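You operate a simulated robot arm through the tools that you are given. There is no shell and no other tool. Be economical: measure what you need, move in short steps, check, and stop when the job is done.

The job below is to be done with a simulated two-armed robot. You get a single attempt, and the scene is never put back.

## Task
Cure the spoilt seal: dwell knob one mark up if weak, down if burnt, then trial a fresh strip. Fine: a strip of the same film; old strip on the strip shelf; one press; the tray ends out with a good seal in it.

It is judged by the outcome, as a careful person would: the job done as asked, and still so three seconds after it is handed in. It fails if anything else is knocked over, pushed out of place, dropped, spilled or broken. Lids that push on must go on centred and level and be pressed home; caps that screw on are set level and turned clockwise until they are tight.

## Robot
Two 7-joint arms with two-finger parallel grippers on one trunk, on a base that drives. Base frame: it is fixed to the floor where the robot stands at the start and does not move with it; the origin is under the middle of the robot, x ahead of it, y to its left, z up. Units: mm, degrees, N and s.
The left shoulder is at the start at [60, 189, 1253], the right one opposite. With the tool pointing down near the work surface each hand reaches from about 100 to 640 mm from the robot's upright axis, wherever it stands, measured 20 degrees to its own side. Places, roughly: dwell knob [500, 0, 900]; heat knob [400, 100, 900]; inside of the sample tray [800, -400, 900]; pressure knob [700, -200, 1100]; sample tray [800, -400, 900]; strip shelf [300, 300, 900]; trial key [600, 100, 1200]. Payload 3.43 kg a hand.
Tool frame (each hand has its own): the origin (TCP) lies between the finger pads and is the grasp point; the fingertips stand 30 mm ahead of it; z points along the fingers, y is the line along which they close. The gripper opens to 94 mm. The fingers are 28 mm wide and 10 mm thick; the gripper's body (50 by 96 mm) begins 55 mm behind the TCP.
Orientation is that of the tool frame in the base frame, as a unit quaternion [x, y, z, w]. With the fingers straight down and closing along the base's y, the tool's x points along the base's -x, its y along +y and its z along -z.

## Interface
- The arms move only by the tool play_rows. It takes "left_targets", "right_targets" or both (then of equal length, played together; a hand with none holds still); each is a list of rows, each a list of 6 numbers: the shift along the base's x, y, z in mm, then the turn, a rotation vector about the base's x, y, z in degrees. In form: [[x, y, z, rx, ry, rz], ...]. A call has 1 to 20 rows; each row is the pose to reach, as a shift and turn from the pose commanded when the call began. "left_jaw" and "right_jaw" are, for a hand that has rows, the opening, from 0 (shut) to 1 (fully open), set as the call begins (left out, the last holds). Each row takes 0.2 s and may step no farther than 50 mm and 8.6 degrees from the row before; otherwise, or with a gripper value out of range, the whole call is refused. A pose out of reach is approached as far as the arm can. The call stops where the force on the tool passes 40 N (or 10 N more than at its start, if that is more) or the arm is blocked; 0.2 s more then pass. The fingers move at their own pace (about 153 mm/s each) and stop on an object; they squeeze with about 45 N. The grip force told is the motor's: it shows also when the fingers shut on nothing. Time passes only in rows, and 0.2 s behind the last, so rows that repeat a pose let the fingers close. It gives the time, the measured TCP pose, the force on the tool (base axes), the opening and the grip force at its end, in the units of the frame above (readings bear some noise), with the torque about the TCP (base axes, N m) and any sound that the robot's microphone picked up, and new pictures: "pictures" is both (left out), scene, wrist or none (wrist: the cameras of the hands that moved).
- Cameras (640 x 400 px; columns grow to the right, rows downward): "scene" is now at [2.6, -8, 1784.7]; the picture's right is [-0.12, -0.99, 0.00], its down [-0.90, 0.11, -0.43] and it looks along [0.43, -0.05, -0.90] (base axes); focal length 295 px, centre (320, 200). "left" rides on the left gripper at [76, -14, -102] in its tool frame; the picture's right is [0.18, 0.98, 0.00], its down [-0.75, 0.14, -0.64] and it looks along [-0.63, 0.12, 0.77] (tool axes); focal length 243 px, centre (320, 200). "right" rides on the right gripper at [76, 14, -102] in its tool frame; the picture's right is [-0.18, 0.98, 0.00], its down [-0.75, -0.14, -0.64] and it looks along [-0.63, -0.12, 0.77] (tool axes); focal length 243 px, centre (320, 200). There is no depth. A picture from a camera that has moved, and an enlarged one, comes with that camera's place and axes in the base frame and with its lens.
- lift_body(by): slides the trunk up (or, below 0, down) by that many mm; the arms and the scene camera ride with it, the base frame stays. It gives what a move gives, with no picture.
- steer(legs): drives the robot by 1 to 6 legs, each [ahead, left, turn to the left] in mm, mm and degrees, along the robot's own axes; the way and the turn of a leg run together, so that a leg with both is an arc; at most 1500 mm and 180 degrees a leg. The arms and the cameras ride along, it lands a little off, and it stops where it bumps. It gives what a move gives, and a new picture of the scene camera.
- aim_head(pan, tilt): turns the head with the scene camera to pan (to the left, within 86 degrees either way) and tilt (down, from -29 to 69), counted from straight ahead of the robot. It gives what a move gives, and a new picture of the scene camera.
- enlarge(camera, box): a new picture of the part [left, top, right, bottom] of that camera's present view, enlarged. The clock stands still meanwhile.
- finish_job(): hands the job in; it is judged then, once.

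Work in short steps. Places have to be worked out from the pictures, the camera data and where the tool is seen: move nearer, look again, correct. Check each grasp and each placing, and mend what went wrong. You have 120 turns and 260 pictures in all, those below and enlarged ones among them. Open the grippers and draw the arms clear of the work before you hand the job in, unless the task says otherwise; then end with one line.

The tools are called after "Emit:" as name(argument=value, ...) on one line, values as JSON. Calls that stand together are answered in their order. play_rows: Moves the arms, as the interface text tells. Its arguments: {"type":"object","properties":{"left_targets":{"type":"array","items":{"type":"array","items":{"type":"number"}}},"left_jaw":{"type":"number"},"right_targets":{"type":"array","items":{"type":"array","items":{"type":"number"}}},"right_jaw":{"type":"number"},"pictures":{"type":"string","enum":["both","scene","wrist","none"]}},"required":[]} The other tools are called the same way: lift_body (by) slides the trunk up or down; steer (legs) drives the base; aim_head (pan, tilt) turns the head that bears the scene camera; enlarge (camera, box) takes an enlarged picture of a part of a camera's view; finish_job () hands the job in.

At the start:

```text
time_s: 0.0
left_tool_pos: [395.6, 119.6, 999.4]
left_ee_rot: [-0.001, 1.0, 0.0, 0.0]
left_force: [0.2, -0.1, 0.3]
left_torque: [0.01, -0.03, 0.01]
left_finger_gap: 94.0
left_gripper_force: 0.2
right_tool_pos: [344.7, -227.7, 999.0]
right_ee_rot: [0.0, 1.0, 0.0, 0.0]
right_force: [0.2, 0.3, -1.0]
right_torque: [0.0, 0.04, 0.0]
right_finger_gap: 94.0
right_gripper_force: 0.0
trunk travel left (down, up): [-925.0, 65.0]
robot x, y, heading: [1.7, -0.8, -0.0]
head pan, tilt: [-6.7, 64.5]
```

scene: 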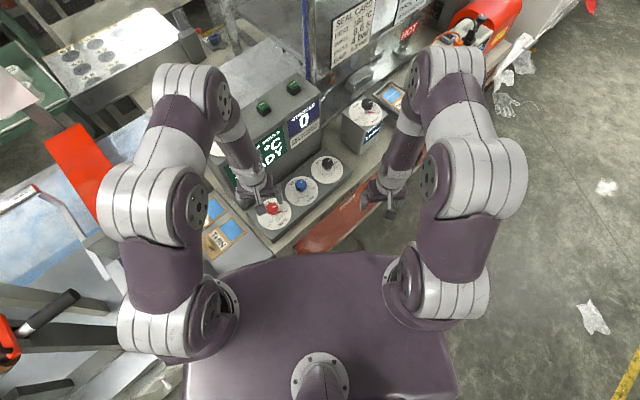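
right: 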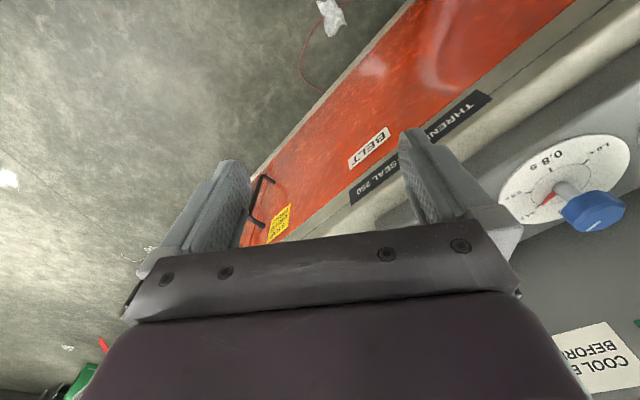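
left: 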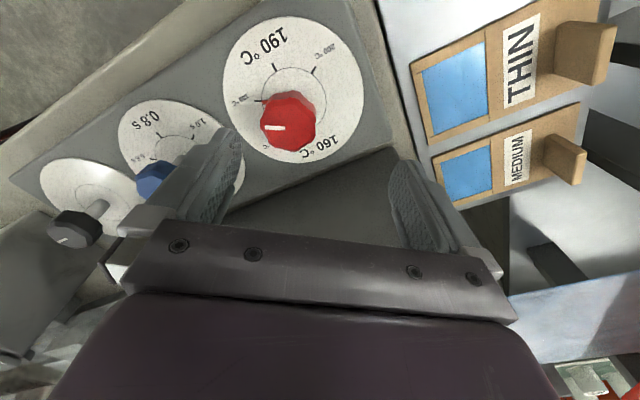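

The scene shows a sealer with three knobs, strips on cards (thin, medium, ...), and a display. I look closer at the parts first.

Emit:
enlarge(camera="scene", box=[190, 60, 350, 260])

Emit:
enlarge(camera="scene", box=[320, 0, 540, 140])

Emit:
aim_head(pan=-10, tilt=40)

```text
2.00 times, centred on (270, 160) of scene
camera zoom: at [2.6, -8.0, 1784.7], right [-0.12, -0.99, 0.0], down [-0.9, 0.11, -0.43], along [0.43, -0.05, -0.9], focal length 590 px, centre (420, 280)
```

zoom: 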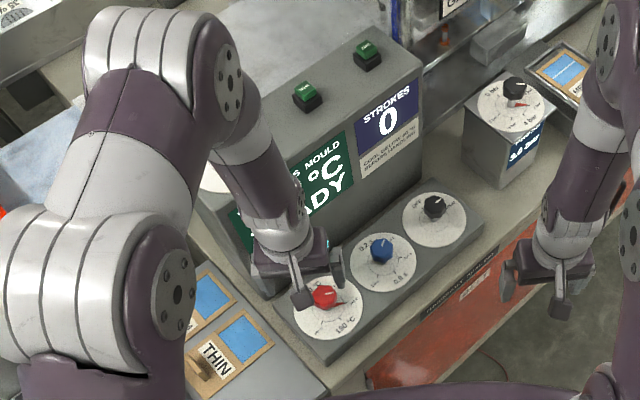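

```text
2.86 times, centred on (430, 70) of scene
camera zoom: at [2.6, -8.0, 1784.7], right [-0.12, -0.99, 0.0], down [-0.9, 0.11, -0.43], along [0.43, -0.05, -0.9], focal length 843 px, centre (6, 571)
```

zoom: 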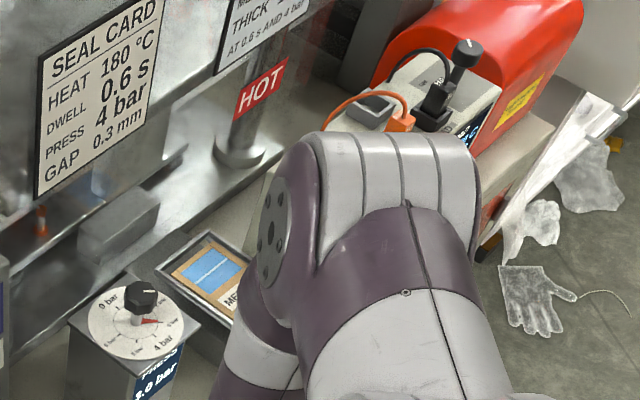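

```text
time_s: 0.9
left_tool_pos: [394.7, 118.3, 999.3]
left_ee_rot: [0.0, 1.0, 0.0, 0.0]
left_force: [-0.3, -0.5, -1.2]
left_torque: [0.04, 0.02, -0.02]
left_finger_gap: 93.9
left_gripper_force: 0.0
right_tool_pos: [344.5, -227.2, 998.7]
right_ee_rot: [0.0, 1.0, -0.001, 0.0]
right_force: [0.3, -0.7, -0.6]
right_torque: [-0.04, 0.0, -0.02]
right_finger_gap: 94.2
right_gripper_force: 0.1
trunk travel left (down, up): [-925.0, 65.0]
robot x, y, heading: [-0.7, 0.2, 0.1]
head pan, tilt: [-10.0, 40.0]
camera scene: at [25.4, -15.6, 1816.4], right [-0.17, -0.98, 0.0], down [-0.63, 0.11, -0.77], along [0.75, -0.13, -0.64], focal length 295 px, centre (320, 200)
```

scene: 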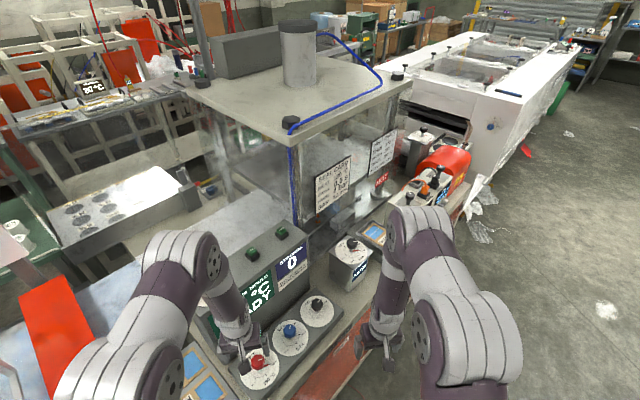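

I read the cards, displays and the tray.

Emit:
enlarge(camera="scene", box=[300, 110, 460, 210])

Emit:
enlarge(camera="scene", box=[220, 220, 400, 340])

Emit:
enlarge(camera="scene", box=[330, 200, 410, 270])

Emit:
enlarge(camera="right", box=[460, 100, 640, 400])

```text
4.00 times, centred on (380, 160) of scene
camera zoom: at [25.4, -15.6, 1816.4], right [-0.17, -0.98, 0.0], down [-0.63, 0.11, -0.77], along [0.75, -0.13, -0.64], focal length 1180 px, centre (80, 360)
```

zoom: 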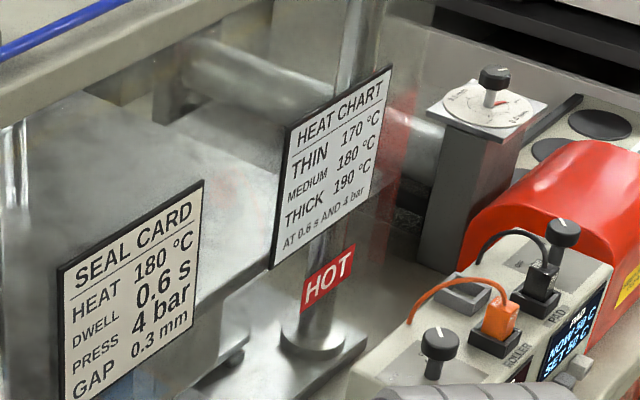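

```text
3.33 times, centred on (310, 280) of scene
camera zoom: at [25.4, -15.6, 1816.4], right [-0.17, -0.98, 0.0], down [-0.63, 0.11, -0.77], along [0.75, -0.13, -0.64], focal length 983 px, centre (353, -67)
```

zoom: 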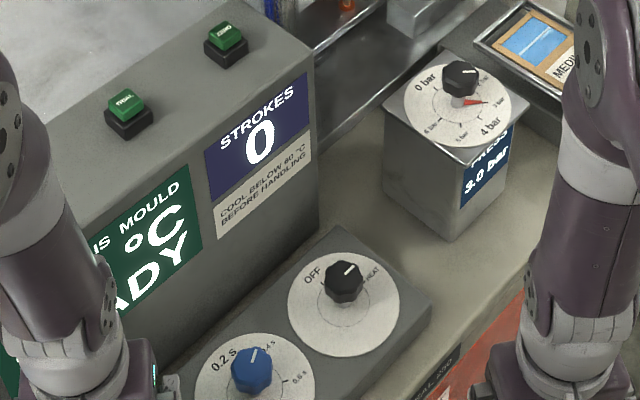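

```text
5.71 times, centred on (370, 235) of scene
camera zoom: at [25.4, -15.6, 1816.4], right [-0.17, -0.98, 0.0], down [-0.63, 0.11, -0.77], along [0.75, -0.13, -0.64], focal length 1686 px, centre (34, 0)
```

zoom: 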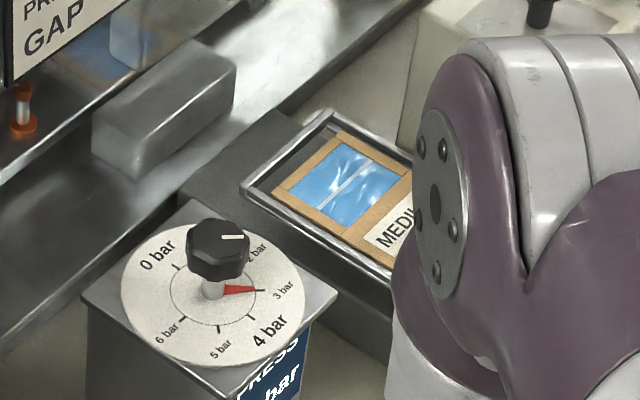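

```text
1.33 times, centred on (550, 250) of right
camera zoom: at [268.1, -212.4, 1102.2], right [0.18, 0.98, 0.0], down [0.75, -0.14, 0.64], along [0.63, -0.12, -0.77], focal length 324 px, centre (13, 133)
```

zoom: 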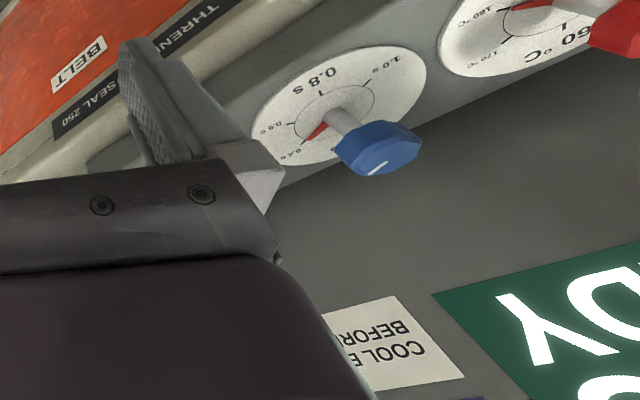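

The dwell pointer appears at about 0.4 s (card 0.6 s), and a medium strip is in the tray. I raise both hands before turning to face the bench squarely (about 36° left).

Emit:
play_rows(left_targets=[[0, 0, 50, 0, 0, 0], [0, 0, 100, 0, 0, 0], [-30, 0, 150, 0, 0, 0], [-60, 0, 200, 0, 0, 0], [-80, 0, 250, 0, 0, 0]], right_targets=[[0, 0, 50, 0, 0, 0], [0, 0, 100, 0, 0, 0], [0, 0, 150, 0, 0, 0], [0, 0, 200, 0, 0, 0], [0, 0, 250, 0, 0, 0]], pictures="both")

Emit:
steer(legs=[[0, 0, 36]])

Emit:
aim_head(pan=0, tilt=55)

```text
refused: row 3 steps farther than a row can; nothing moved
```

```text
time_s: 3.0
left_tool_pos: [254.8, 329.2, 1000.3]
left_ee_rot: [-0.311, 0.951, 0.001, 0.001]
left_force: [29.4, -11.9, -0.8]
left_torque: [0.08, 0.21, -0.41]
left_finger_gap: 78.7
left_gripper_force: 0.0
right_tool_pos: [417.4, 19.6, 997.8]
right_ee_rot: [-0.311, 0.95, 0.001, -0.002]
right_force: [-0.3, 0.8, -0.4]
right_torque: [-0.03, -0.01, -0.02]
right_finger_gap: 93.9
right_gripper_force: 0.1
trunk travel left (down, up): [-925.0, 65.0]
robot x, y, heading: [4.3, 1.3, 36.2]
head pan, tilt: [-10.0, 40.0]
camera scene: at [36.9, -1.1, 1816.5], right [0.44, -0.9, 0.0], down [-0.58, -0.28, -0.76], along [0.68, 0.34, -0.65], focal length 295 px, centre (320, 200)
```

scene: 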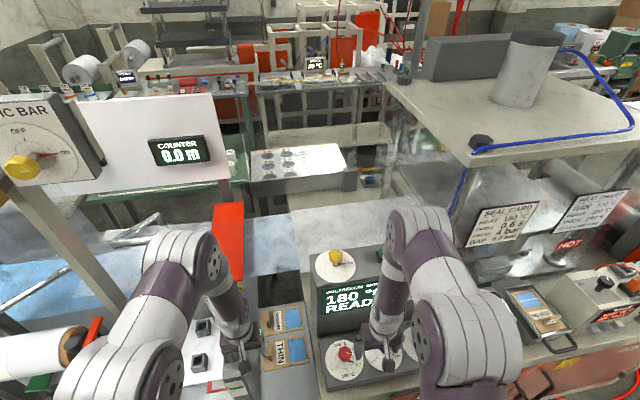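

```text
time_s: 3.8
left_tool_pos: [253.7, 328.5, 1000.8]
left_ee_rot: [-0.31, 0.951, 0.002, 0.003]
left_force: [18.6, -18.0, -5.3]
left_torque: [0.05, 0.03, 0.13]
left_finger_gap: 79.6
left_gripper_force: 0.1
right_tool_pos: [415.9, 18.1, 998.9]
right_ee_rot: [-0.311, 0.951, 0.001, -0.001]
right_force: [-0.4, -0.3, -0.1]
right_torque: [0.02, 0.04, -0.01]
right_finger_gap: 94.0
right_gripper_force: 0.2
trunk travel left (down, up): [-925.0, 65.0]
robot x, y, heading: [-1.1, -0.9, 36.3]
head pan, tilt: [0.0, 55.0]
camera scene: at [17.0, 2.5, 1795.9], right [0.59, -0.81, 0.0], down [-0.66, -0.48, -0.57], along [0.46, 0.34, -0.82], focal length 295 px, centre (320, 200)
```

scene: 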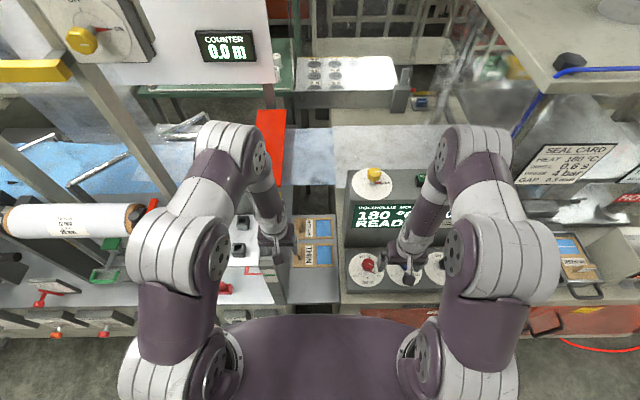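

My raising call was refused while the turn went ahead, and the left fingers touch something (force ~25 N). I look before moving.

Emit:
enlarge(camera="scene", box=[200, 180, 360, 310])

Emit:
enlarge(camera="left", box=[0, 0, 640, 400])

Emit:
enlarge(camera="right", box=[0, 0, 640, 400])

```text
3.08 times, centred on (280, 245) of scene
camera zoom: at [17.0, 2.5, 1795.9], right [0.59, -0.81, 0.0], down [-0.66, -0.48, -0.57], along [0.46, 0.34, -0.82], focal length 908 px, centre (443, 62)
```

zoom: 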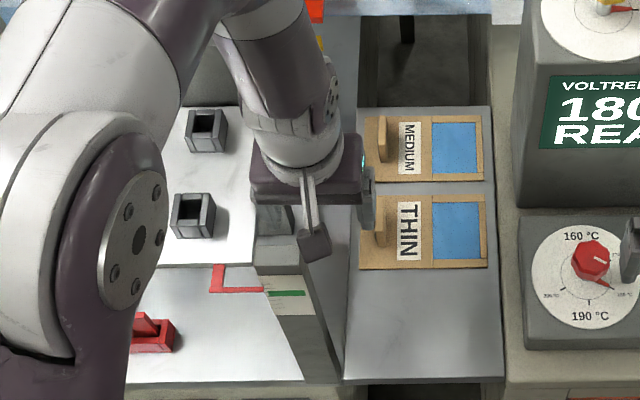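

```text
1.00 times, centred on (320, 200) of left (not enlarged: the box is as wide or as high as the picture)
camera zoom: at [200.3, 272.1, 1102.9], right [-0.73, 0.69, 0.0], down [0.52, 0.55, 0.65], along [0.44, 0.47, -0.76], focal length 243 px, centre (320, 200)
```

zoom: 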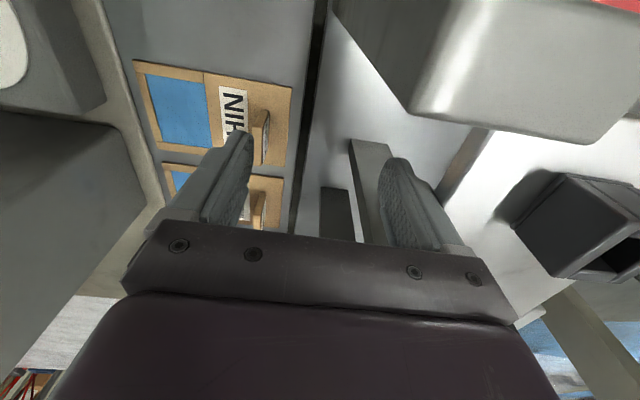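

```text
1.00 times, centred on (320, 200) of right (not enlarged: the box is as wide or as high as the picture)
camera zoom: at [345.3, -15.1, 1101.2], right [-0.43, 0.9, 0.0], down [0.69, 0.33, 0.64], along [0.58, 0.28, -0.77], focal length 243 px, centre (320, 200)
```

zoom: 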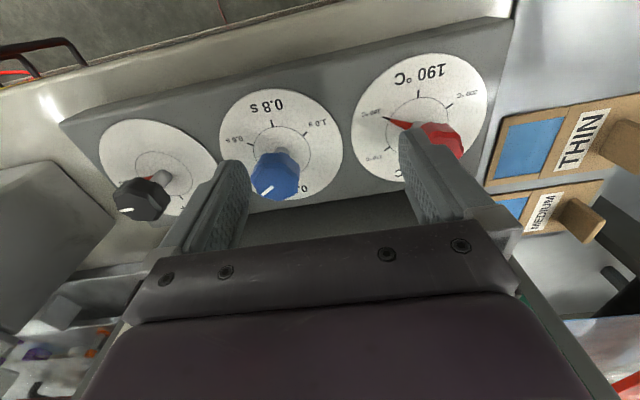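

The outer left finger leans against a beam of the neighbouring frame. I ease that hand away along the bench to the right and then lift both.

Emit:
play_rows(left_targets=[[15, -21, 0, 0, 0, 0], [18, -24, 40, 0, 0, 0], [18, -24, 85, 0, 0, 0], [10, -24, 130, 0, 0, 0], [0, -30, 175, 0, 0, 0], [-10, -36, 220, 0, 0, 0]], right_targets=[[0, 0, 45, 0, 0, 0], [0, 0, 90, 0, 0, 0], [-10, -5, 135, 0, 0, 0], [-20, -10, 180, 0, 0, 0], [-30, -20, 220, 0, 0, 0], [-40, -30, 260, 0, 0, 0]])

```text
time_s: 5.2
left_tool_pos: [237.6, 292.2, 1222.0]
left_ee_rot: [-0.31, 0.951, 0.001, 0.004]
left_force: [-0.1, -0.2, -0.2]
left_torque: [0.04, -0.02, -0.03]
left_finger_gap: 93.8
left_gripper_force: 0.0
right_tool_pos: [369.2, -11.7, 1259.6]
right_ee_rot: [-0.311, 0.95, 0.001, 0.001]
right_force: [0.8, -0.6, -0.3]
right_torque: [0.0, -0.02, -0.01]
right_finger_gap: 94.1
right_gripper_force: 0.1
trunk travel left (down, up): [-925.0, 65.0]
robot x, y, heading: [-2.2, 0.9, 36.3]
head pan, tilt: [0.0, 55.0]
camera scene: at [7.6, 3.9, 1795.7], right [0.59, -0.81, 0.0], down [-0.66, -0.48, -0.58], along [0.46, 0.34, -0.82], focal length 295 px, centre (320, 200)
camera right: at [299.4, -45.4, 1362.5], right [-0.43, 0.9, 0.0], down [0.69, 0.33, 0.64], along [0.58, 0.28, -0.77], focal length 243 px, centre (320, 200)
camera left: at [182.9, 235.9, 1323.5], right [-0.73, 0.68, 0.0], down [0.52, 0.56, 0.65], along [0.44, 0.47, -0.76], focal length 243 px, centre (320, 200)
```

scene: 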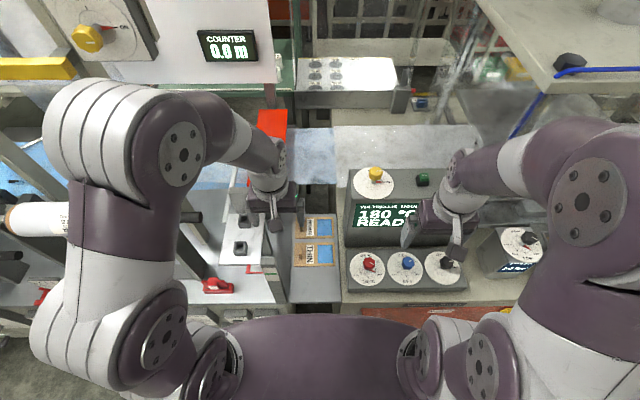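
right: 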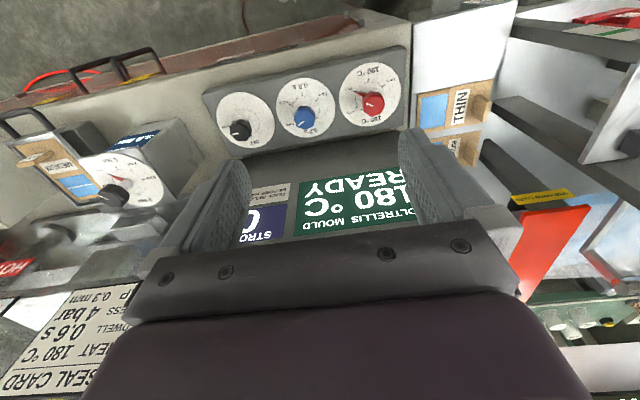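
left: 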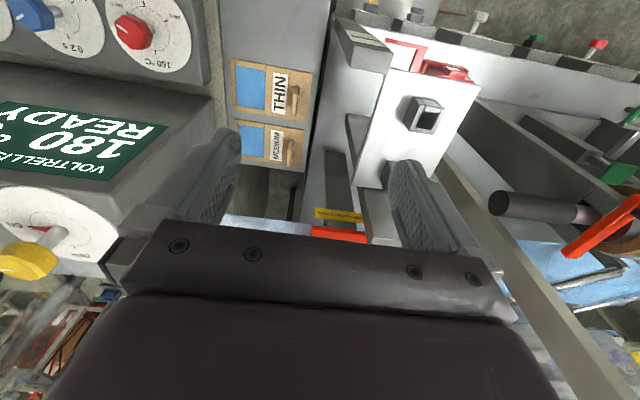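

I zoom on tray and dials from the right wrist camera.

Emit:
enlarge(camera="right", box=[0, 90, 180, 220])

Emit:
enlarge(camera="right", box=[200, 50, 420, 170])

Emit:
steer(legs=[[0, -400, 0]])

```text
3.08 times, centred on (90, 155) of right
camera zoom: at [299.4, -45.4, 1362.5], right [-0.43, 0.9, 0.0], down [0.69, 0.33, 0.64], along [0.58, 0.28, -0.77], focal length 746 px, centre (1028, 338)
```

zoom: 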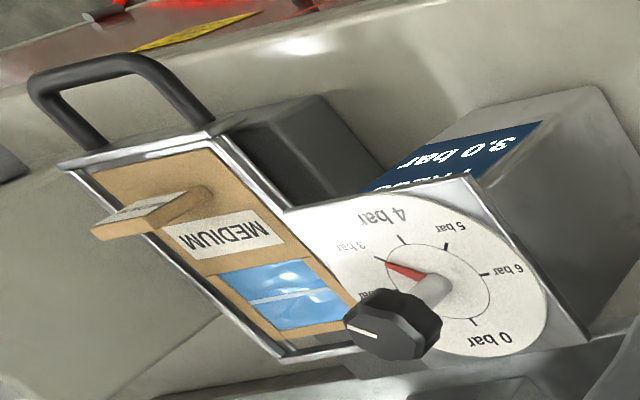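

```text
2.91 times, centred on (310, 110) of right
camera zoom: at [299.4, -45.4, 1362.5], right [-0.43, 0.9, 0.0], down [0.69, 0.33, 0.64], along [0.58, 0.28, -0.77], focal length 706 px, centre (349, 462)
```

zoom: 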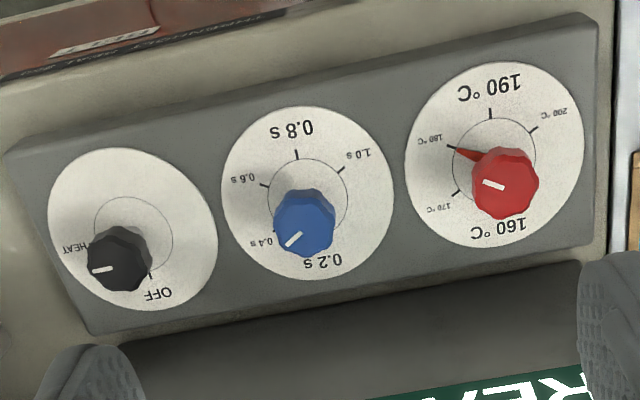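

```text
time_s: 7.7
left_tool_pos: [476.8, -27.5, 1219.9]
left_ee_rot: [-0.31, 0.951, 0.0, 0.003]
left_force: [-0.2, 0.5, 0.0]
left_torque: [-0.03, -0.02, 0.01]
left_finger_gap: 94.1
left_gripper_force: 0.0
right_tool_pos: [609.0, -333.0, 1259.6]
right_ee_rot: [-0.31, 0.951, 0.0, 0.0]
right_force: [0.2, -0.6, -0.1]
right_torque: [-0.03, 0.0, 0.02]
right_finger_gap: 94.0
right_gripper_force: 0.1
trunk travel left (down, up): [-925.0, 65.0]
robot x, y, heading: [236.8, -323.8, 36.2]
head pan, tilt: [0.0, 55.0]
camera scene: at [247.1, -315.5, 1795.8], right [0.59, -0.81, 0.0], down [-0.66, -0.48, -0.57], along [0.46, 0.34, -0.82], focal length 295 px, centre (320, 200)
```

scene: 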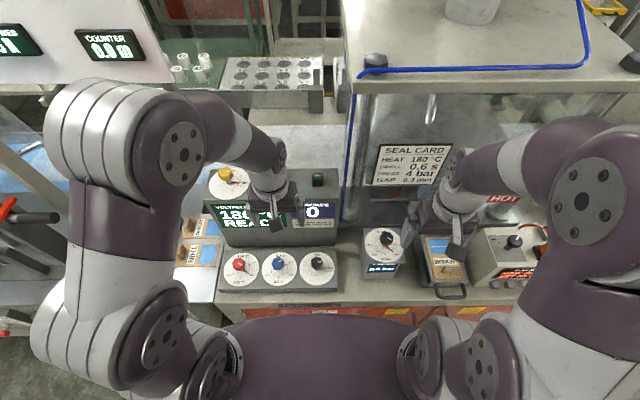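

Next I look at the tray's old seal close up from the right wrist camera.

Emit:
play_rows(right_targets=[[10, -10, 0, 0, 0, 0], [10, -10, -40, 0, 0, 0]], pictures="wrist")

Emit:
enlarge(camera="scene", box=[350, 215, 550, 315])

Emit:
enlarge(camera="left", box=[0, 0, 640, 400])

```text
time_s: 8.3
left_tool_pos: [477.8, -28.5, 1219.1]
left_ee_rot: [-0.31, 0.951, 0.0, 0.002]
left_force: [0.7, -0.7, -0.6]
left_torque: [0.0, 0.0, -0.04]
left_finger_gap: 93.9
left_gripper_force: 0.1
right_tool_pos: [621.6, -343.3, 1218.3]
right_ee_rot: [-0.31, 0.951, 0.0, -0.001]
right_force: [0.6, -1.0, -0.6]
right_torque: [0.0, -0.01, -0.01]
right_finger_gap: 93.9
right_gripper_force: 0.1
trunk travel left (down, up): [-925.0, 65.0]
robot x, y, heading: [236.6, -325.2, 36.5]
head pan, tilt: [0.0, 55.0]
camera right: at [551.0, -376.2, 1320.7], right [-0.43, 0.9, 0.0], down [0.69, 0.33, 0.64], along [0.58, 0.28, -0.77], focal length 243 px, centre (320, 200)
```

right: 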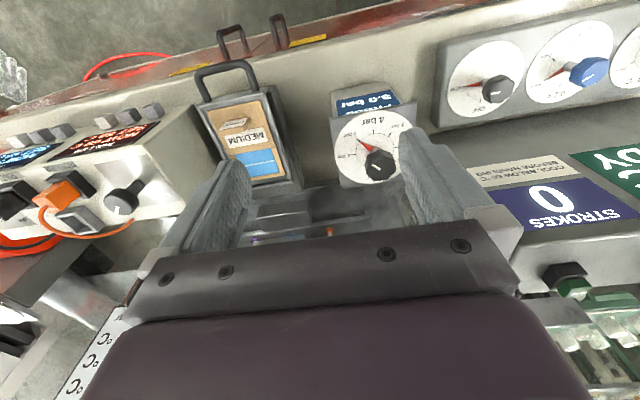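

```text
3.20 times, centred on (450, 265) of scene
camera zoom: at [249.9, -315.6, 1795.8], right [0.59, -0.81, 0.0], down [-0.66, -0.48, -0.57], along [0.46, 0.34, -0.82], focal length 944 px, centre (-96, -8)
```

zoom: 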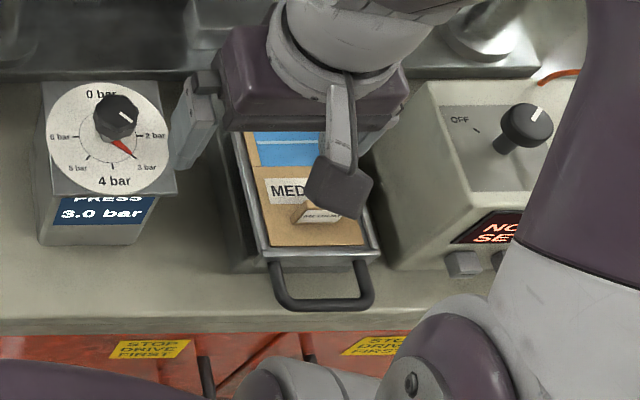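

```text
1.00 times, centred on (320, 200) of left (not enlarged: the box is as wide or as high as the picture)
camera zoom: at [424.1, -84.4, 1322.0], right [-0.73, 0.69, 0.0], down [0.52, 0.56, 0.65], along [0.44, 0.47, -0.76], focal length 243 px, centre (320, 200)
```

zoom: 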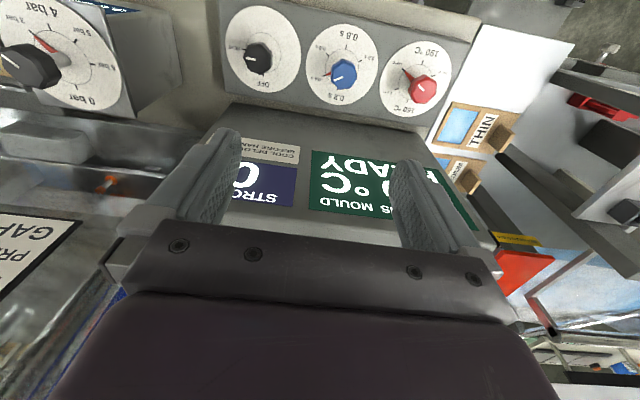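

I enlarge the strip and the tray's surroundings.

Emit:
enlarge(camera="right", box=[190, 50, 310, 200])

Emit:
enlarge(camera="left", box=[300, 0, 460, 120])

Emit:
enlarge(camera="scene", box=[170, 150, 350, 300])

```text
2.67 times, centred on (250, 125) of right
camera zoom: at [551.0, -376.2, 1320.7], right [-0.43, 0.9, 0.0], down [0.69, 0.33, 0.64], along [0.58, 0.28, -0.77], focal length 647 px, centre (507, 400)
```

zoom: 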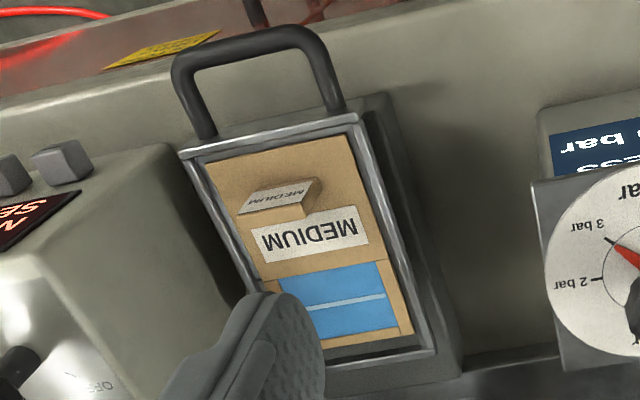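

```text
3.33 times, centred on (380, 60) of left
camera zoom: at [424.1, -84.4, 1322.0], right [-0.73, 0.69, 0.0], down [0.52, 0.56, 0.65], along [0.44, 0.47, -0.76], focal length 809 px, centre (120, 667)
```

zoom: 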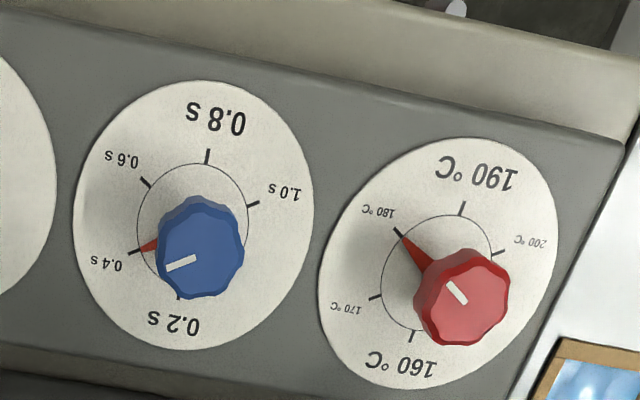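

```text
2.67 times, centred on (260, 225) of scene
camera zoom: at [249.9, -315.6, 1795.8], right [0.59, -0.81, 0.0], down [-0.66, -0.48, -0.57], along [0.46, 0.34, -0.82], focal length 787 px, centre (480, 133)
```

zoom: 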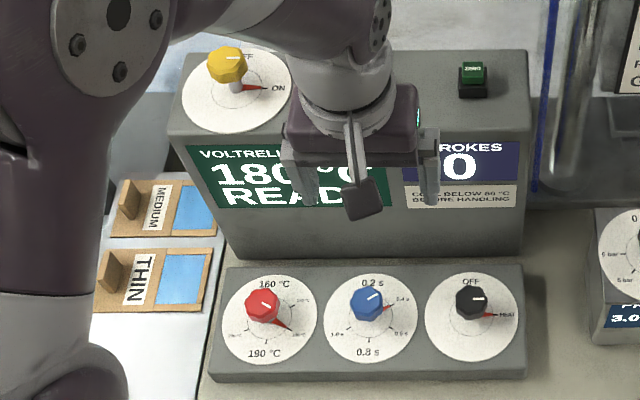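

Dial marks lie 60° apart, clockwise up; dwell stands at 0.4. By triangulation the blue knob is at about (457, 0), top z≈955. I bring the left hand above it, yawed +30° so that I can later turn −60°.

Emit:
play_rows(left_targets=[[-5, 7, -30, 0, 0, 7.5], [-10, 14, -60, 0, 0, 15], [-15, 21, -90, 0, 0, 22.5], [-20, 28, -130, 0, 0, 30], [-20, 28, -170, 0, 0, 30]], pictures="both")

```text
time_s: 9.5
left_tool_pos: [458.5, 0.2, 1050.4]
left_ee_rot: [-0.547, 0.837, 0.001, 0.002]
left_force: [-0.4, 0.5, -0.2]
left_torque: [0.03, -0.01, 0.03]
left_finger_gap: 94.0
left_gripper_force: 0.0
right_tool_pos: [621.0, -343.6, 1218.3]
right_ee_rot: [-0.311, 0.95, -0.001, -0.001]
right_force: [0.3, 0.9, -0.1]
right_torque: [-0.04, 0.0, 0.01]
right_finger_gap: 94.1
right_gripper_force: 0.1
trunk travel left (down, up): [-925.0, 65.0]
robot x, y, heading: [233.7, -326.8, 36.3]
head pan, tilt: [0.0, 55.0]
camera scene: at [250.2, -315.7, 1795.9], right [0.59, -0.81, 0.0], down [-0.66, -0.48, -0.57], along [0.46, 0.34, -0.82], focal length 295 px, centre (320, 200)
camera left: at [440.1, -75.5, 1152.1], right [-0.97, 0.23, 0.0], down [0.17, 0.74, 0.65], along [0.15, 0.63, -0.76], focal length 243 px, centre (320, 200)
```

scene: 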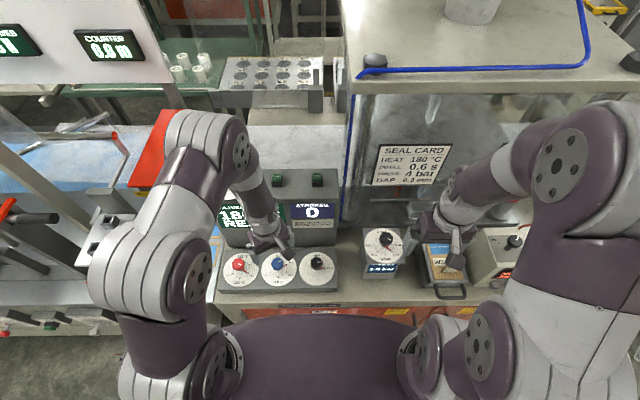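
left: 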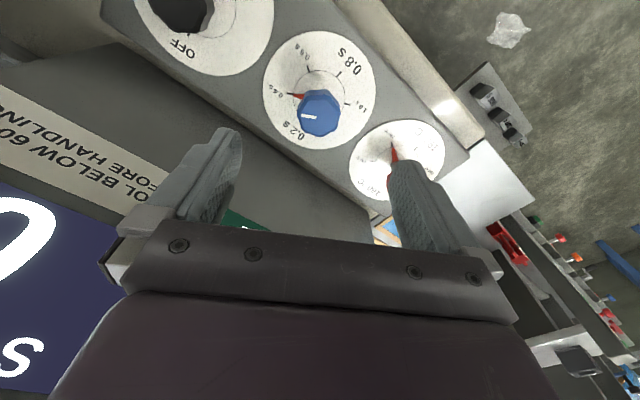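

The knob axis reads about (458, 1), top ~945, right under the hand. I descend so the fingertips straddle it (TCP z≈940).

Emit:
play_rows(left_targets=[[0, 1, -40, 0, 0, 0], [0, 1, -75, 0, 0, 0], [0, 1, -95, 0, 0, 0], [0, 1, -110, 0, 0, 0]], pictures="both")

Emit:
enlarge(camera="scene", box=[210, 210, 350, 300])

```text
time_s: 10.5
left_tool_pos: [456.0, 1.7, 938.8]
left_ee_rot: [-0.546, 0.838, 0.001, 0.003]
left_force: [-0.1, -0.3, -0.3]
left_torque: [0.01, -0.01, 0.03]
left_finger_gap: 93.9
left_gripper_force: 0.1
right_tool_pos: [619.1, -342.7, 1218.1]
right_ee_rot: [-0.311, 0.951, 0.0, -0.001]
right_force: [0.0, 0.1, 0.5]
right_torque: [0.01, 0.0, -0.01]
right_finger_gap: 94.0
right_gripper_force: 0.0
trunk travel left (down, up): [-925.0, 65.0]
robot x, y, heading: [239.7, -321.1, 36.1]
head pan, tilt: [0.0, 55.0]
camera scene: at [248.7, -316.5, 1795.8], right [0.59, -0.81, 0.0], down [-0.66, -0.48, -0.57], along [0.46, 0.34, -0.82], focal length 295 px, centre (320, 200)
camera left: at [438.5, -75.0, 1042.1], right [-0.97, 0.23, 0.0], down [0.17, 0.74, 0.65], along [0.15, 0.63, -0.76], focal length 243 px, centre (320, 200)
```

scene: 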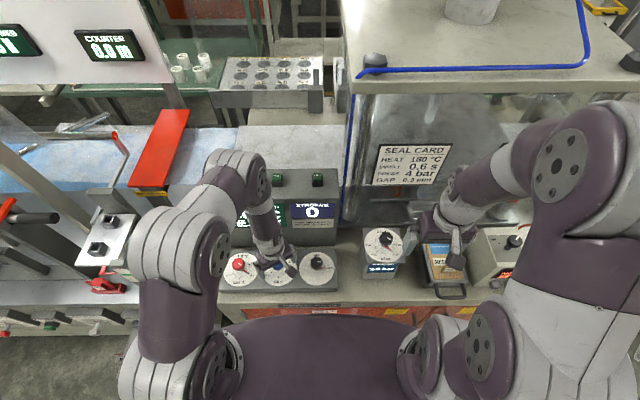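
left: 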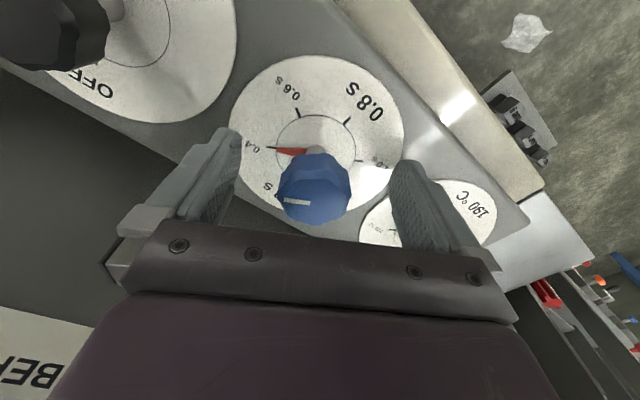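

```text
4.44 times, centred on (280, 255) of scene
camera zoom: at [248.7, -316.5, 1795.8], right [0.59, -0.81, 0.0], down [-0.66, -0.48, -0.57], along [0.46, 0.34, -0.82], focal length 1311 px, centre (498, -44)
```

zoom: 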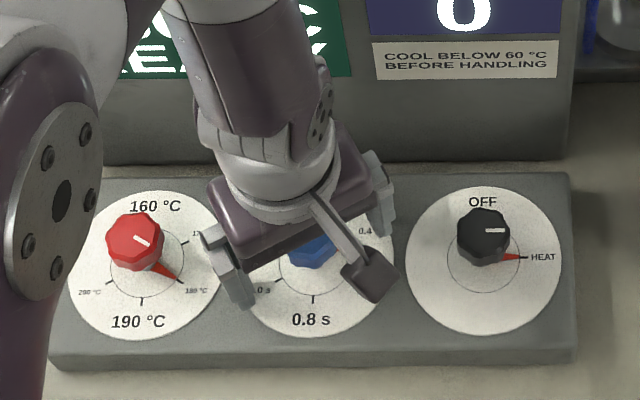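

TCP is over the knob; knob top ≈937, dial ≈898. I lower 4 mm more and close on it.

Emit:
play_rows(left_targets=[[2, 0, -4, 0, 0, 0]], pictures="none")

Emit:
play_rows(left_targets=[[0, 0, 0, 0, 0, 0], [0, 0, 0, 0, 0, 0], [0, 0, 0, 0, 0, 0], [0, 0, 0, 0, 0, 0]], left_jaw=0, pictures="both")

```text
time_s: 10.9
left_tool_pos: [458.8, -0.3, 935.5]
left_ee_rot: [-0.546, 0.837, 0.0, 0.003]
left_force: [0.2, 0.4, -0.1]
left_torque: [0.01, 0.0, 0.01]
left_finger_gap: 94.0
left_gripper_force: 0.1
right_tool_pos: [619.8, -344.8, 1219.7]
right_ee_rot: [-0.311, 0.95, 0.0, -0.001]
right_force: [0.0, 1.0, 0.3]
right_torque: [-0.03, 0.0, -0.01]
right_finger_gap: 94.2
right_gripper_force: 0.0
trunk travel left (down, up): [-925.0, 65.0]
robot x, y, heading: [242.7, -322.5, 36.4]
head pan, tilt: [0.0, 55.0]
```

```text
time_s: 11.9
left_tool_pos: [459.8, 1.1, 936.6]
left_ee_rot: [-0.546, 0.838, 0.0, 0.003]
left_force: [4.0, -1.3, -5.0]
left_torque: [0.87, -0.59, 0.02]
left_finger_gap: 36.9
left_gripper_force: 44.7
right_tool_pos: [620.5, -343.4, 1219.9]
right_ee_rot: [-0.31, 0.951, 0.0, 0.0]
right_force: [0.8, -0.7, -0.8]
right_torque: [0.01, -0.02, 0.02]
right_finger_gap: 94.0
right_gripper_force: 0.0
trunk travel left (down, up): [-925.0, 65.0]
robot x, y, heading: [235.4, -322.3, 36.1]
head pan, tilt: [0.0, 55.0]
camera scene: at [249.6, -317.1, 1795.8], right [0.59, -0.81, 0.0], down [-0.66, -0.48, -0.57], along [0.46, 0.34, -0.82], focal length 295 px, centre (320, 200)
camera left: at [441.1, -75.2, 1038.3], right [-0.97, 0.23, 0.0], down [0.17, 0.74, 0.65], along [0.15, 0.63, -0.76], focal length 243 px, centre (320, 200)
```

scene: 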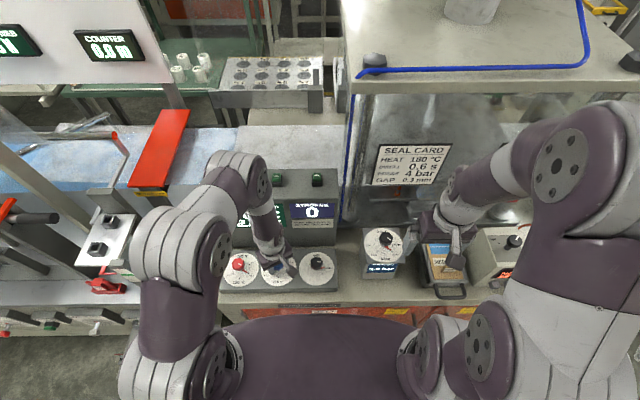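
left: 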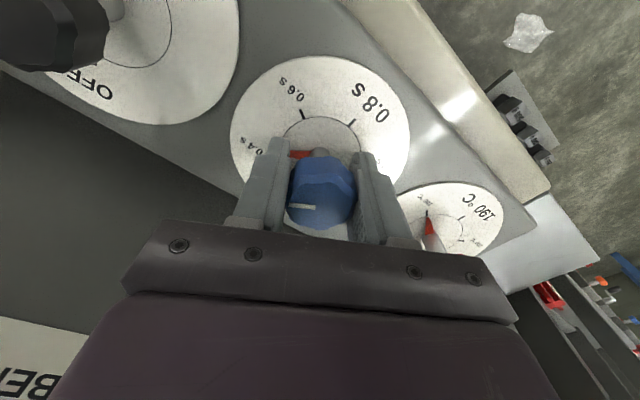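

Gripped (37 mm). Before turning I confirm weak versus burnt with one more zoom on the strip.

Emit:
enlarge(camera="right", box=[225, 135, 295, 185])

Emit:
enlarge(camera="scene", box=[415, 230, 475, 290])

```text
8.00 times, centred on (260, 160) of right
camera zoom: at [550.6, -377.3, 1320.8], right [-0.43, 0.9, 0.0], down [0.69, 0.33, 0.64], along [0.58, 0.28, -0.77], focal length 1941 px, centre (800, 520)
```

zoom: 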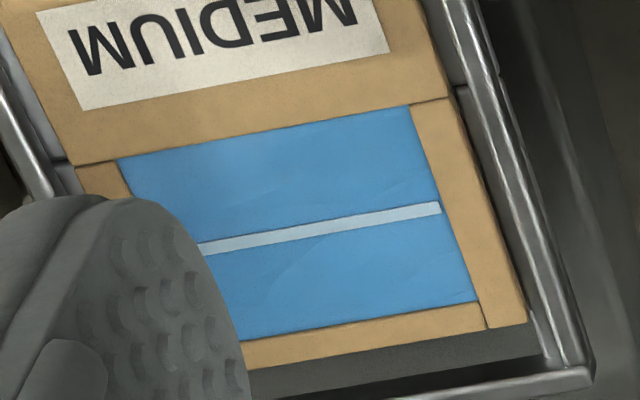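

```text
6.67 times, centred on (445, 260) of scene
camera zoom: at [249.6, -317.1, 1795.8], right [0.59, -0.81, 0.0], down [-0.66, -0.48, -0.57], along [0.46, 0.34, -0.82], focal length 1967 px, centre (-513, -200)
```

zoom: 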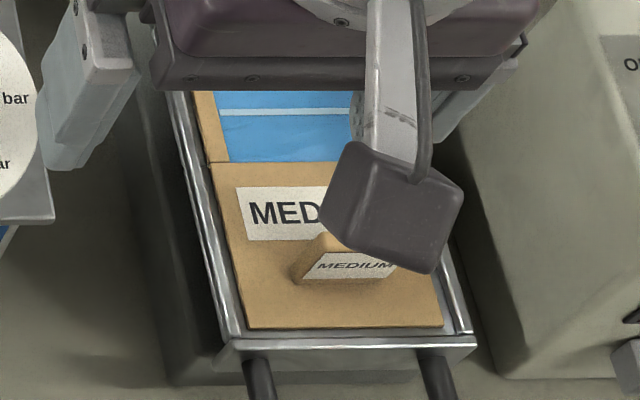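

The seal is a thin pale line, not browned: weak. I turn the dwell knob one mark up, −60° about z.

Emit:
play_rows(left_targets=[[0, 0, 0, 0, 0, -7.5], [0, 0, 0, 0, 0, -15], [0, 0, 0, 0, 0, -22.5], [0, 0, 0, 0, 0, -30], [0, 0, 0, 0, 0, -37.5], [0, 0, 0, 0, 0, -45], [0, 0, 0, 0, 0, -52.5], [0, 0, 0, 0, 0, -60], [0, 0, 0, 0, 0, -60]], pictures="both")

Emit:
enlarge(camera="left", box=[200, 20, 460, 220])

```text
time_s: 13.9
left_tool_pos: [459.5, 0.8, 937.2]
left_ee_rot: [-0.053, 0.999, -0.001, 0.002]
left_force: [1.8, 11.1, 13.8]
left_torque: [-0.08, 1.08, -0.01]
left_finger_gap: 37.1
left_gripper_force: 44.8
right_tool_pos: [620.2, -343.3, 1218.4]
right_ee_rot: [-0.311, 0.951, 0.0, 0.0]
right_force: [-0.5, 0.7, 0.2]
right_torque: [0.01, 0.0, -0.03]
right_finger_gap: 94.1
right_gripper_force: 0.1
trunk travel left (down, up): [-925.0, 65.0]
robot x, y, heading: [235.1, -324.9, 36.2]
head pan, tilt: [0.0, 55.0]
camera scene: at [248.4, -315.6, 1795.9], right [0.59, -0.81, 0.0], down [-0.66, -0.48, -0.57], along [0.46, 0.34, -0.82], focal length 295 px, centre (320, 200)
camera left: at [383.8, -20.7, 1038.3], right [-0.29, 0.96, 0.0], down [0.73, 0.22, 0.65], along [0.62, 0.18, -0.76], focal length 243 px, centre (320, 200)
```

scene: 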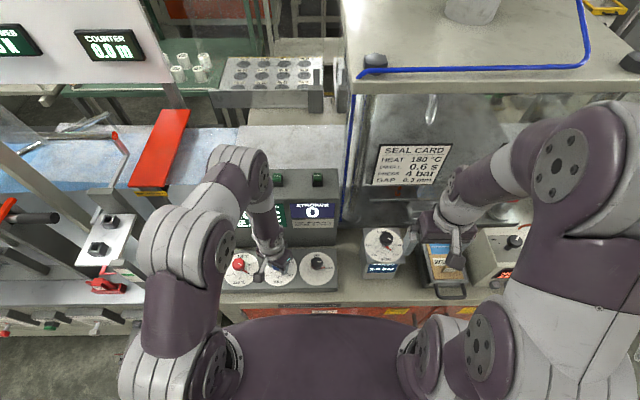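
left: 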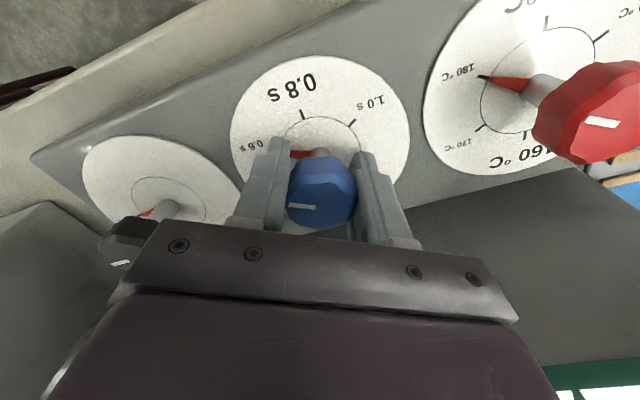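

```text
2.00 times, centred on (330, 120) of left
camera zoom: at [383.8, -20.7, 1038.3], right [-0.29, 0.96, 0.0], down [0.73, 0.22, 0.65], along [0.62, 0.18, -0.76], focal length 485 px, centre (300, 360)
```

zoom: 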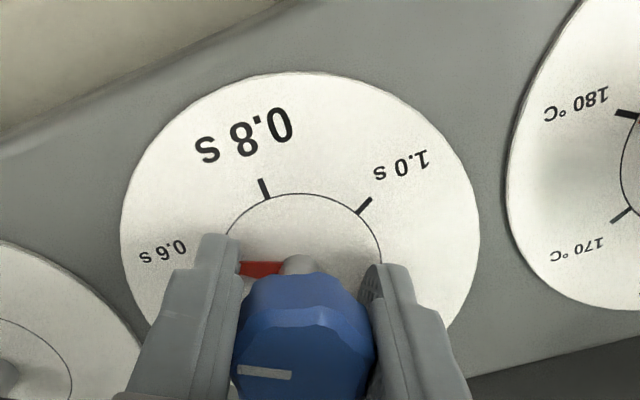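

Pointer seems at 0.6. I open, raise straight up and check.

Emit:
play_rows(left_targets=[[0, 0, 0, 0, 0, 0], [0, 0, 0, 0, 0, 0], [0, 0, 20, 0, 0, 0], [0, 0, 65, 0, 0, 0], [0, 0, 110, 0, 0, 0]], left_jaw=1, pictures="none")

Emit:
enlarge(camera="left", box=[160, 0, 480, 200])

```text
time_s: 15.1
left_tool_pos: [454.0, -2.6, 1042.7]
left_ee_rot: [-0.052, 0.999, -0.001, 0.003]
left_force: [0.1, 0.1, -0.8]
left_torque: [-0.01, -0.01, 0.01]
left_finger_gap: 94.1
left_gripper_force: 0.0
left hand out of reach, approached as far as the arm can: row 5
right_tool_pos: [620.6, -343.8, 1218.3]
right_ee_rot: [-0.311, 0.951, 0.0, 0.0]
right_force: [-0.1, 0.6, 0.0]
right_torque: [0.03, 0.01, -0.02]
right_finger_gap: 94.0
right_gripper_force: 0.1
trunk travel left (down, up): [-925.0, 65.0]
robot x, y, heading: [237.9, -324.0, 36.1]
head pan, tilt: [0.0, 55.0]
```

```text
2.00 times, centred on (320, 100) of left
camera zoom: at [378.9, -24.4, 1145.2], right [-0.29, 0.96, 0.0], down [0.73, 0.22, 0.64], along [0.62, 0.18, -0.77], focal length 485 px, centre (320, 400)
```

zoom: 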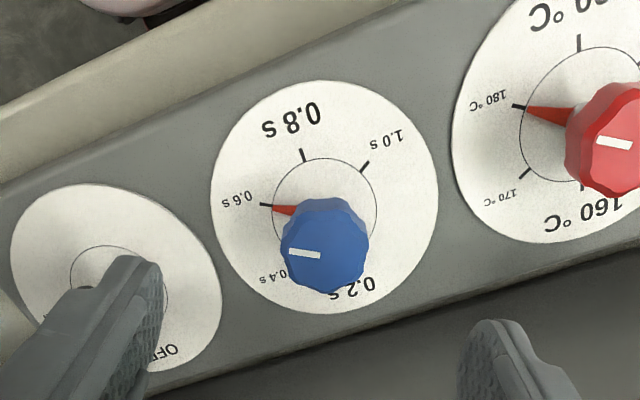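

Dwell is now exactly on 0.6. I park the left hand up and back, then begin yawing the right hand +90° for the tray tab (closing along the bench depth).

Emit:
play_rows(left_targets=[[-10, -10, 20, 0, 0, 7.5], [-25, -20, 60, 0, 0, 15], [-45, -30, 100, 0, 0, 22.5], [-65, -40, 140, 0, 0, 30], [-85, -50, 180, 0, 0, 30]], right_targets=[[0, 0, 0, 0, 0, 8], [0, 0, 0, 0, 0, 16], [0, 0, 0, 0, 0, 24], [0, 0, 0, 0, 0, 32], [0, 0, 0, 0, 0, 40]], pictures="none")

Emit:
steer(legs=[[0, -200, 0]])

```text
time_s: 16.3
left_tool_pos: [367.0, -53.4, 1224.6]
left_ee_rot: [-0.311, 0.95, 0.0, 0.003]
left_force: [-0.1, 0.8, 0.1]
left_torque: [0.02, -0.03, -0.02]
left_finger_gap: 94.0
left_gripper_force: 0.0
right_tool_pos: [618.2, -346.0, 1220.0]
right_ee_rot: [-0.618, 0.786, 0.0, 0.002]
right_force: [-1.0, -0.2, 0.3]
right_torque: [0.0, -0.01, 0.0]
right_finger_gap: 94.1
right_gripper_force: 0.0
trunk travel left (down, up): [-925.0, 65.0]
robot x, y, heading: [237.2, -322.1, 36.2]
head pan, tilt: [0.0, 55.0]
```

```text
time_s: 17.9
left_tool_pos: [487.2, -212.3, 1223.4]
left_ee_rot: [-0.309, 0.951, -0.001, 0.004]
left_force: [0.1, 0.7, 0.1]
left_torque: [-0.02, -0.01, -0.03]
left_finger_gap: 93.8
left_gripper_force: 0.1
right_tool_pos: [737.3, -505.3, 1219.6]
right_ee_rot: [-0.617, 0.787, -0.002, 0.0]
right_force: [-0.2, -0.2, 0.0]
right_torque: [-0.04, -0.03, 0.0]
right_finger_gap: 94.1
right_gripper_force: 0.0
trunk travel left (down, up): [-925.0, 65.0]
robot x, y, heading: [355.7, -484.8, 36.3]
head pan, tilt: [0.0, 55.0]
camera scene: at [364.9, -475.8, 1795.8], right [0.59, -0.81, 0.0], down [-0.66, -0.48, -0.57], along [0.46, 0.34, -0.82], focal length 295 px, centre (320, 200)
```

scene: 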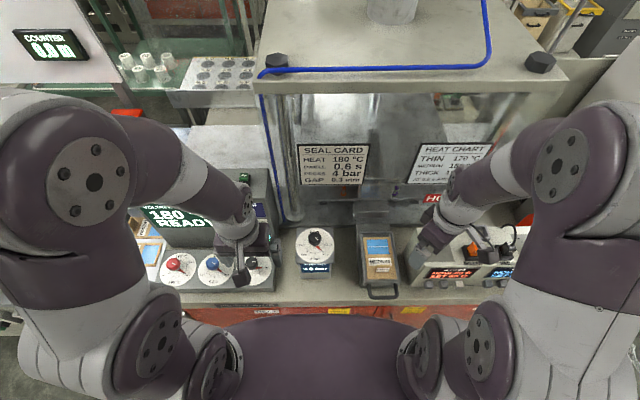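

The tray is now clearly visible. I bring the right hand over the tab (~(754,-433)) while finishing the yaw, staying high.

Emit:
play_rows(right_targets=[[5, 25, 0, 0, 0, 8], [10, 50, 0, 0, 0, 16], [15, 75, 0, 0, 0, 24], [15, 75, -20, 0, 0, 32], [15, 75, -60, 0, 0, 40], [15, 75, -100, 0, 0, 47], [15, 75, -110, 0, 0, 50]], pictures="both")

Emit:
enlarge(camera="scene", box=[330, 190, 450, 310])

```text
time_s: 19.5
left_tool_pos: [487.9, -214.4, 1223.7]
left_ee_rot: [-0.31, 0.951, 0.0, 0.003]
left_force: [0.5, 0.0, 0.7]
left_torque: [0.01, 0.0, 0.0]
left_finger_gap: 94.0
left_gripper_force: 0.1
right_tool_pos: [754.2, -432.0, 1110.0]
right_ee_rot: [0.892, -0.451, 0.0, 0.0]
right_force: [0.1, -1.1, 0.1]
right_torque: [0.04, 0.01, -0.01]
right_finger_gap: 94.0
right_gripper_force: 0.1
trunk travel left (down, up): [-925.0, 65.0]
robot x, y, heading: [355.1, -487.4, 36.3]
head pan, tilt: [0.0, 55.0]
camera scene: at [366.9, -479.7, 1795.8], right [0.59, -0.81, 0.0], down [-0.66, -0.48, -0.57], along [0.46, 0.34, -0.82], focal length 295 px, centre (320, 200)
camera right: at [786.5, -501.9, 1211.8], right [-0.9, -0.43, 0.0], down [-0.33, 0.69, 0.64], along [-0.28, 0.58, -0.77], focal length 243 px, centre (320, 200)
```

scene: 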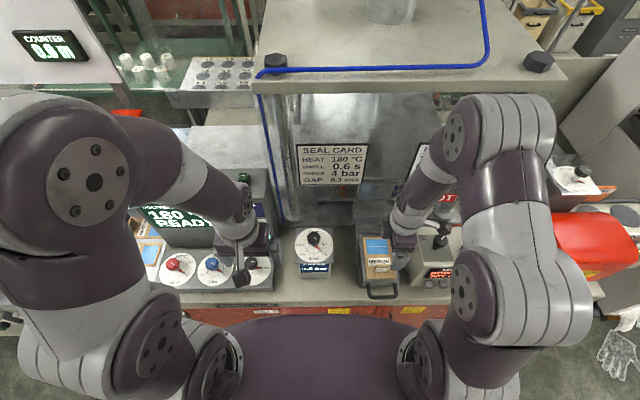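
right: 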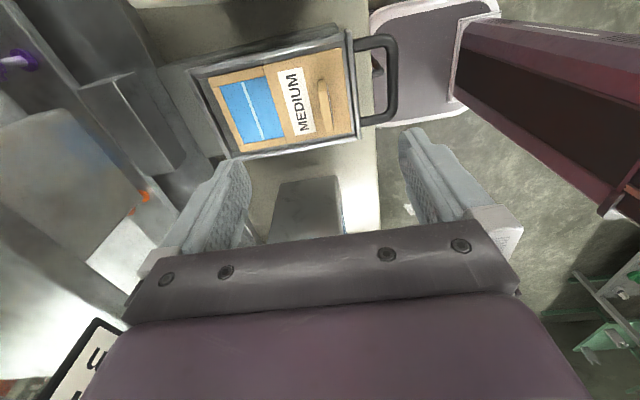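

```text
3.33 times, centred on (390, 250) of scene
camera zoom: at [366.9, -479.7, 1795.8], right [0.59, -0.81, 0.0], down [-0.66, -0.48, -0.57], along [0.46, 0.34, -0.82], focal length 983 px, centre (87, 33)
```

zoom: 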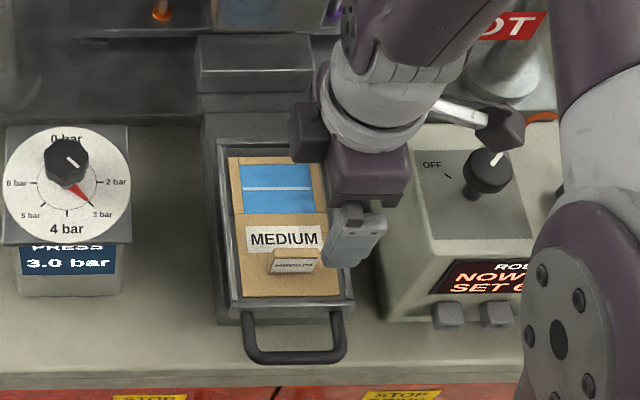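

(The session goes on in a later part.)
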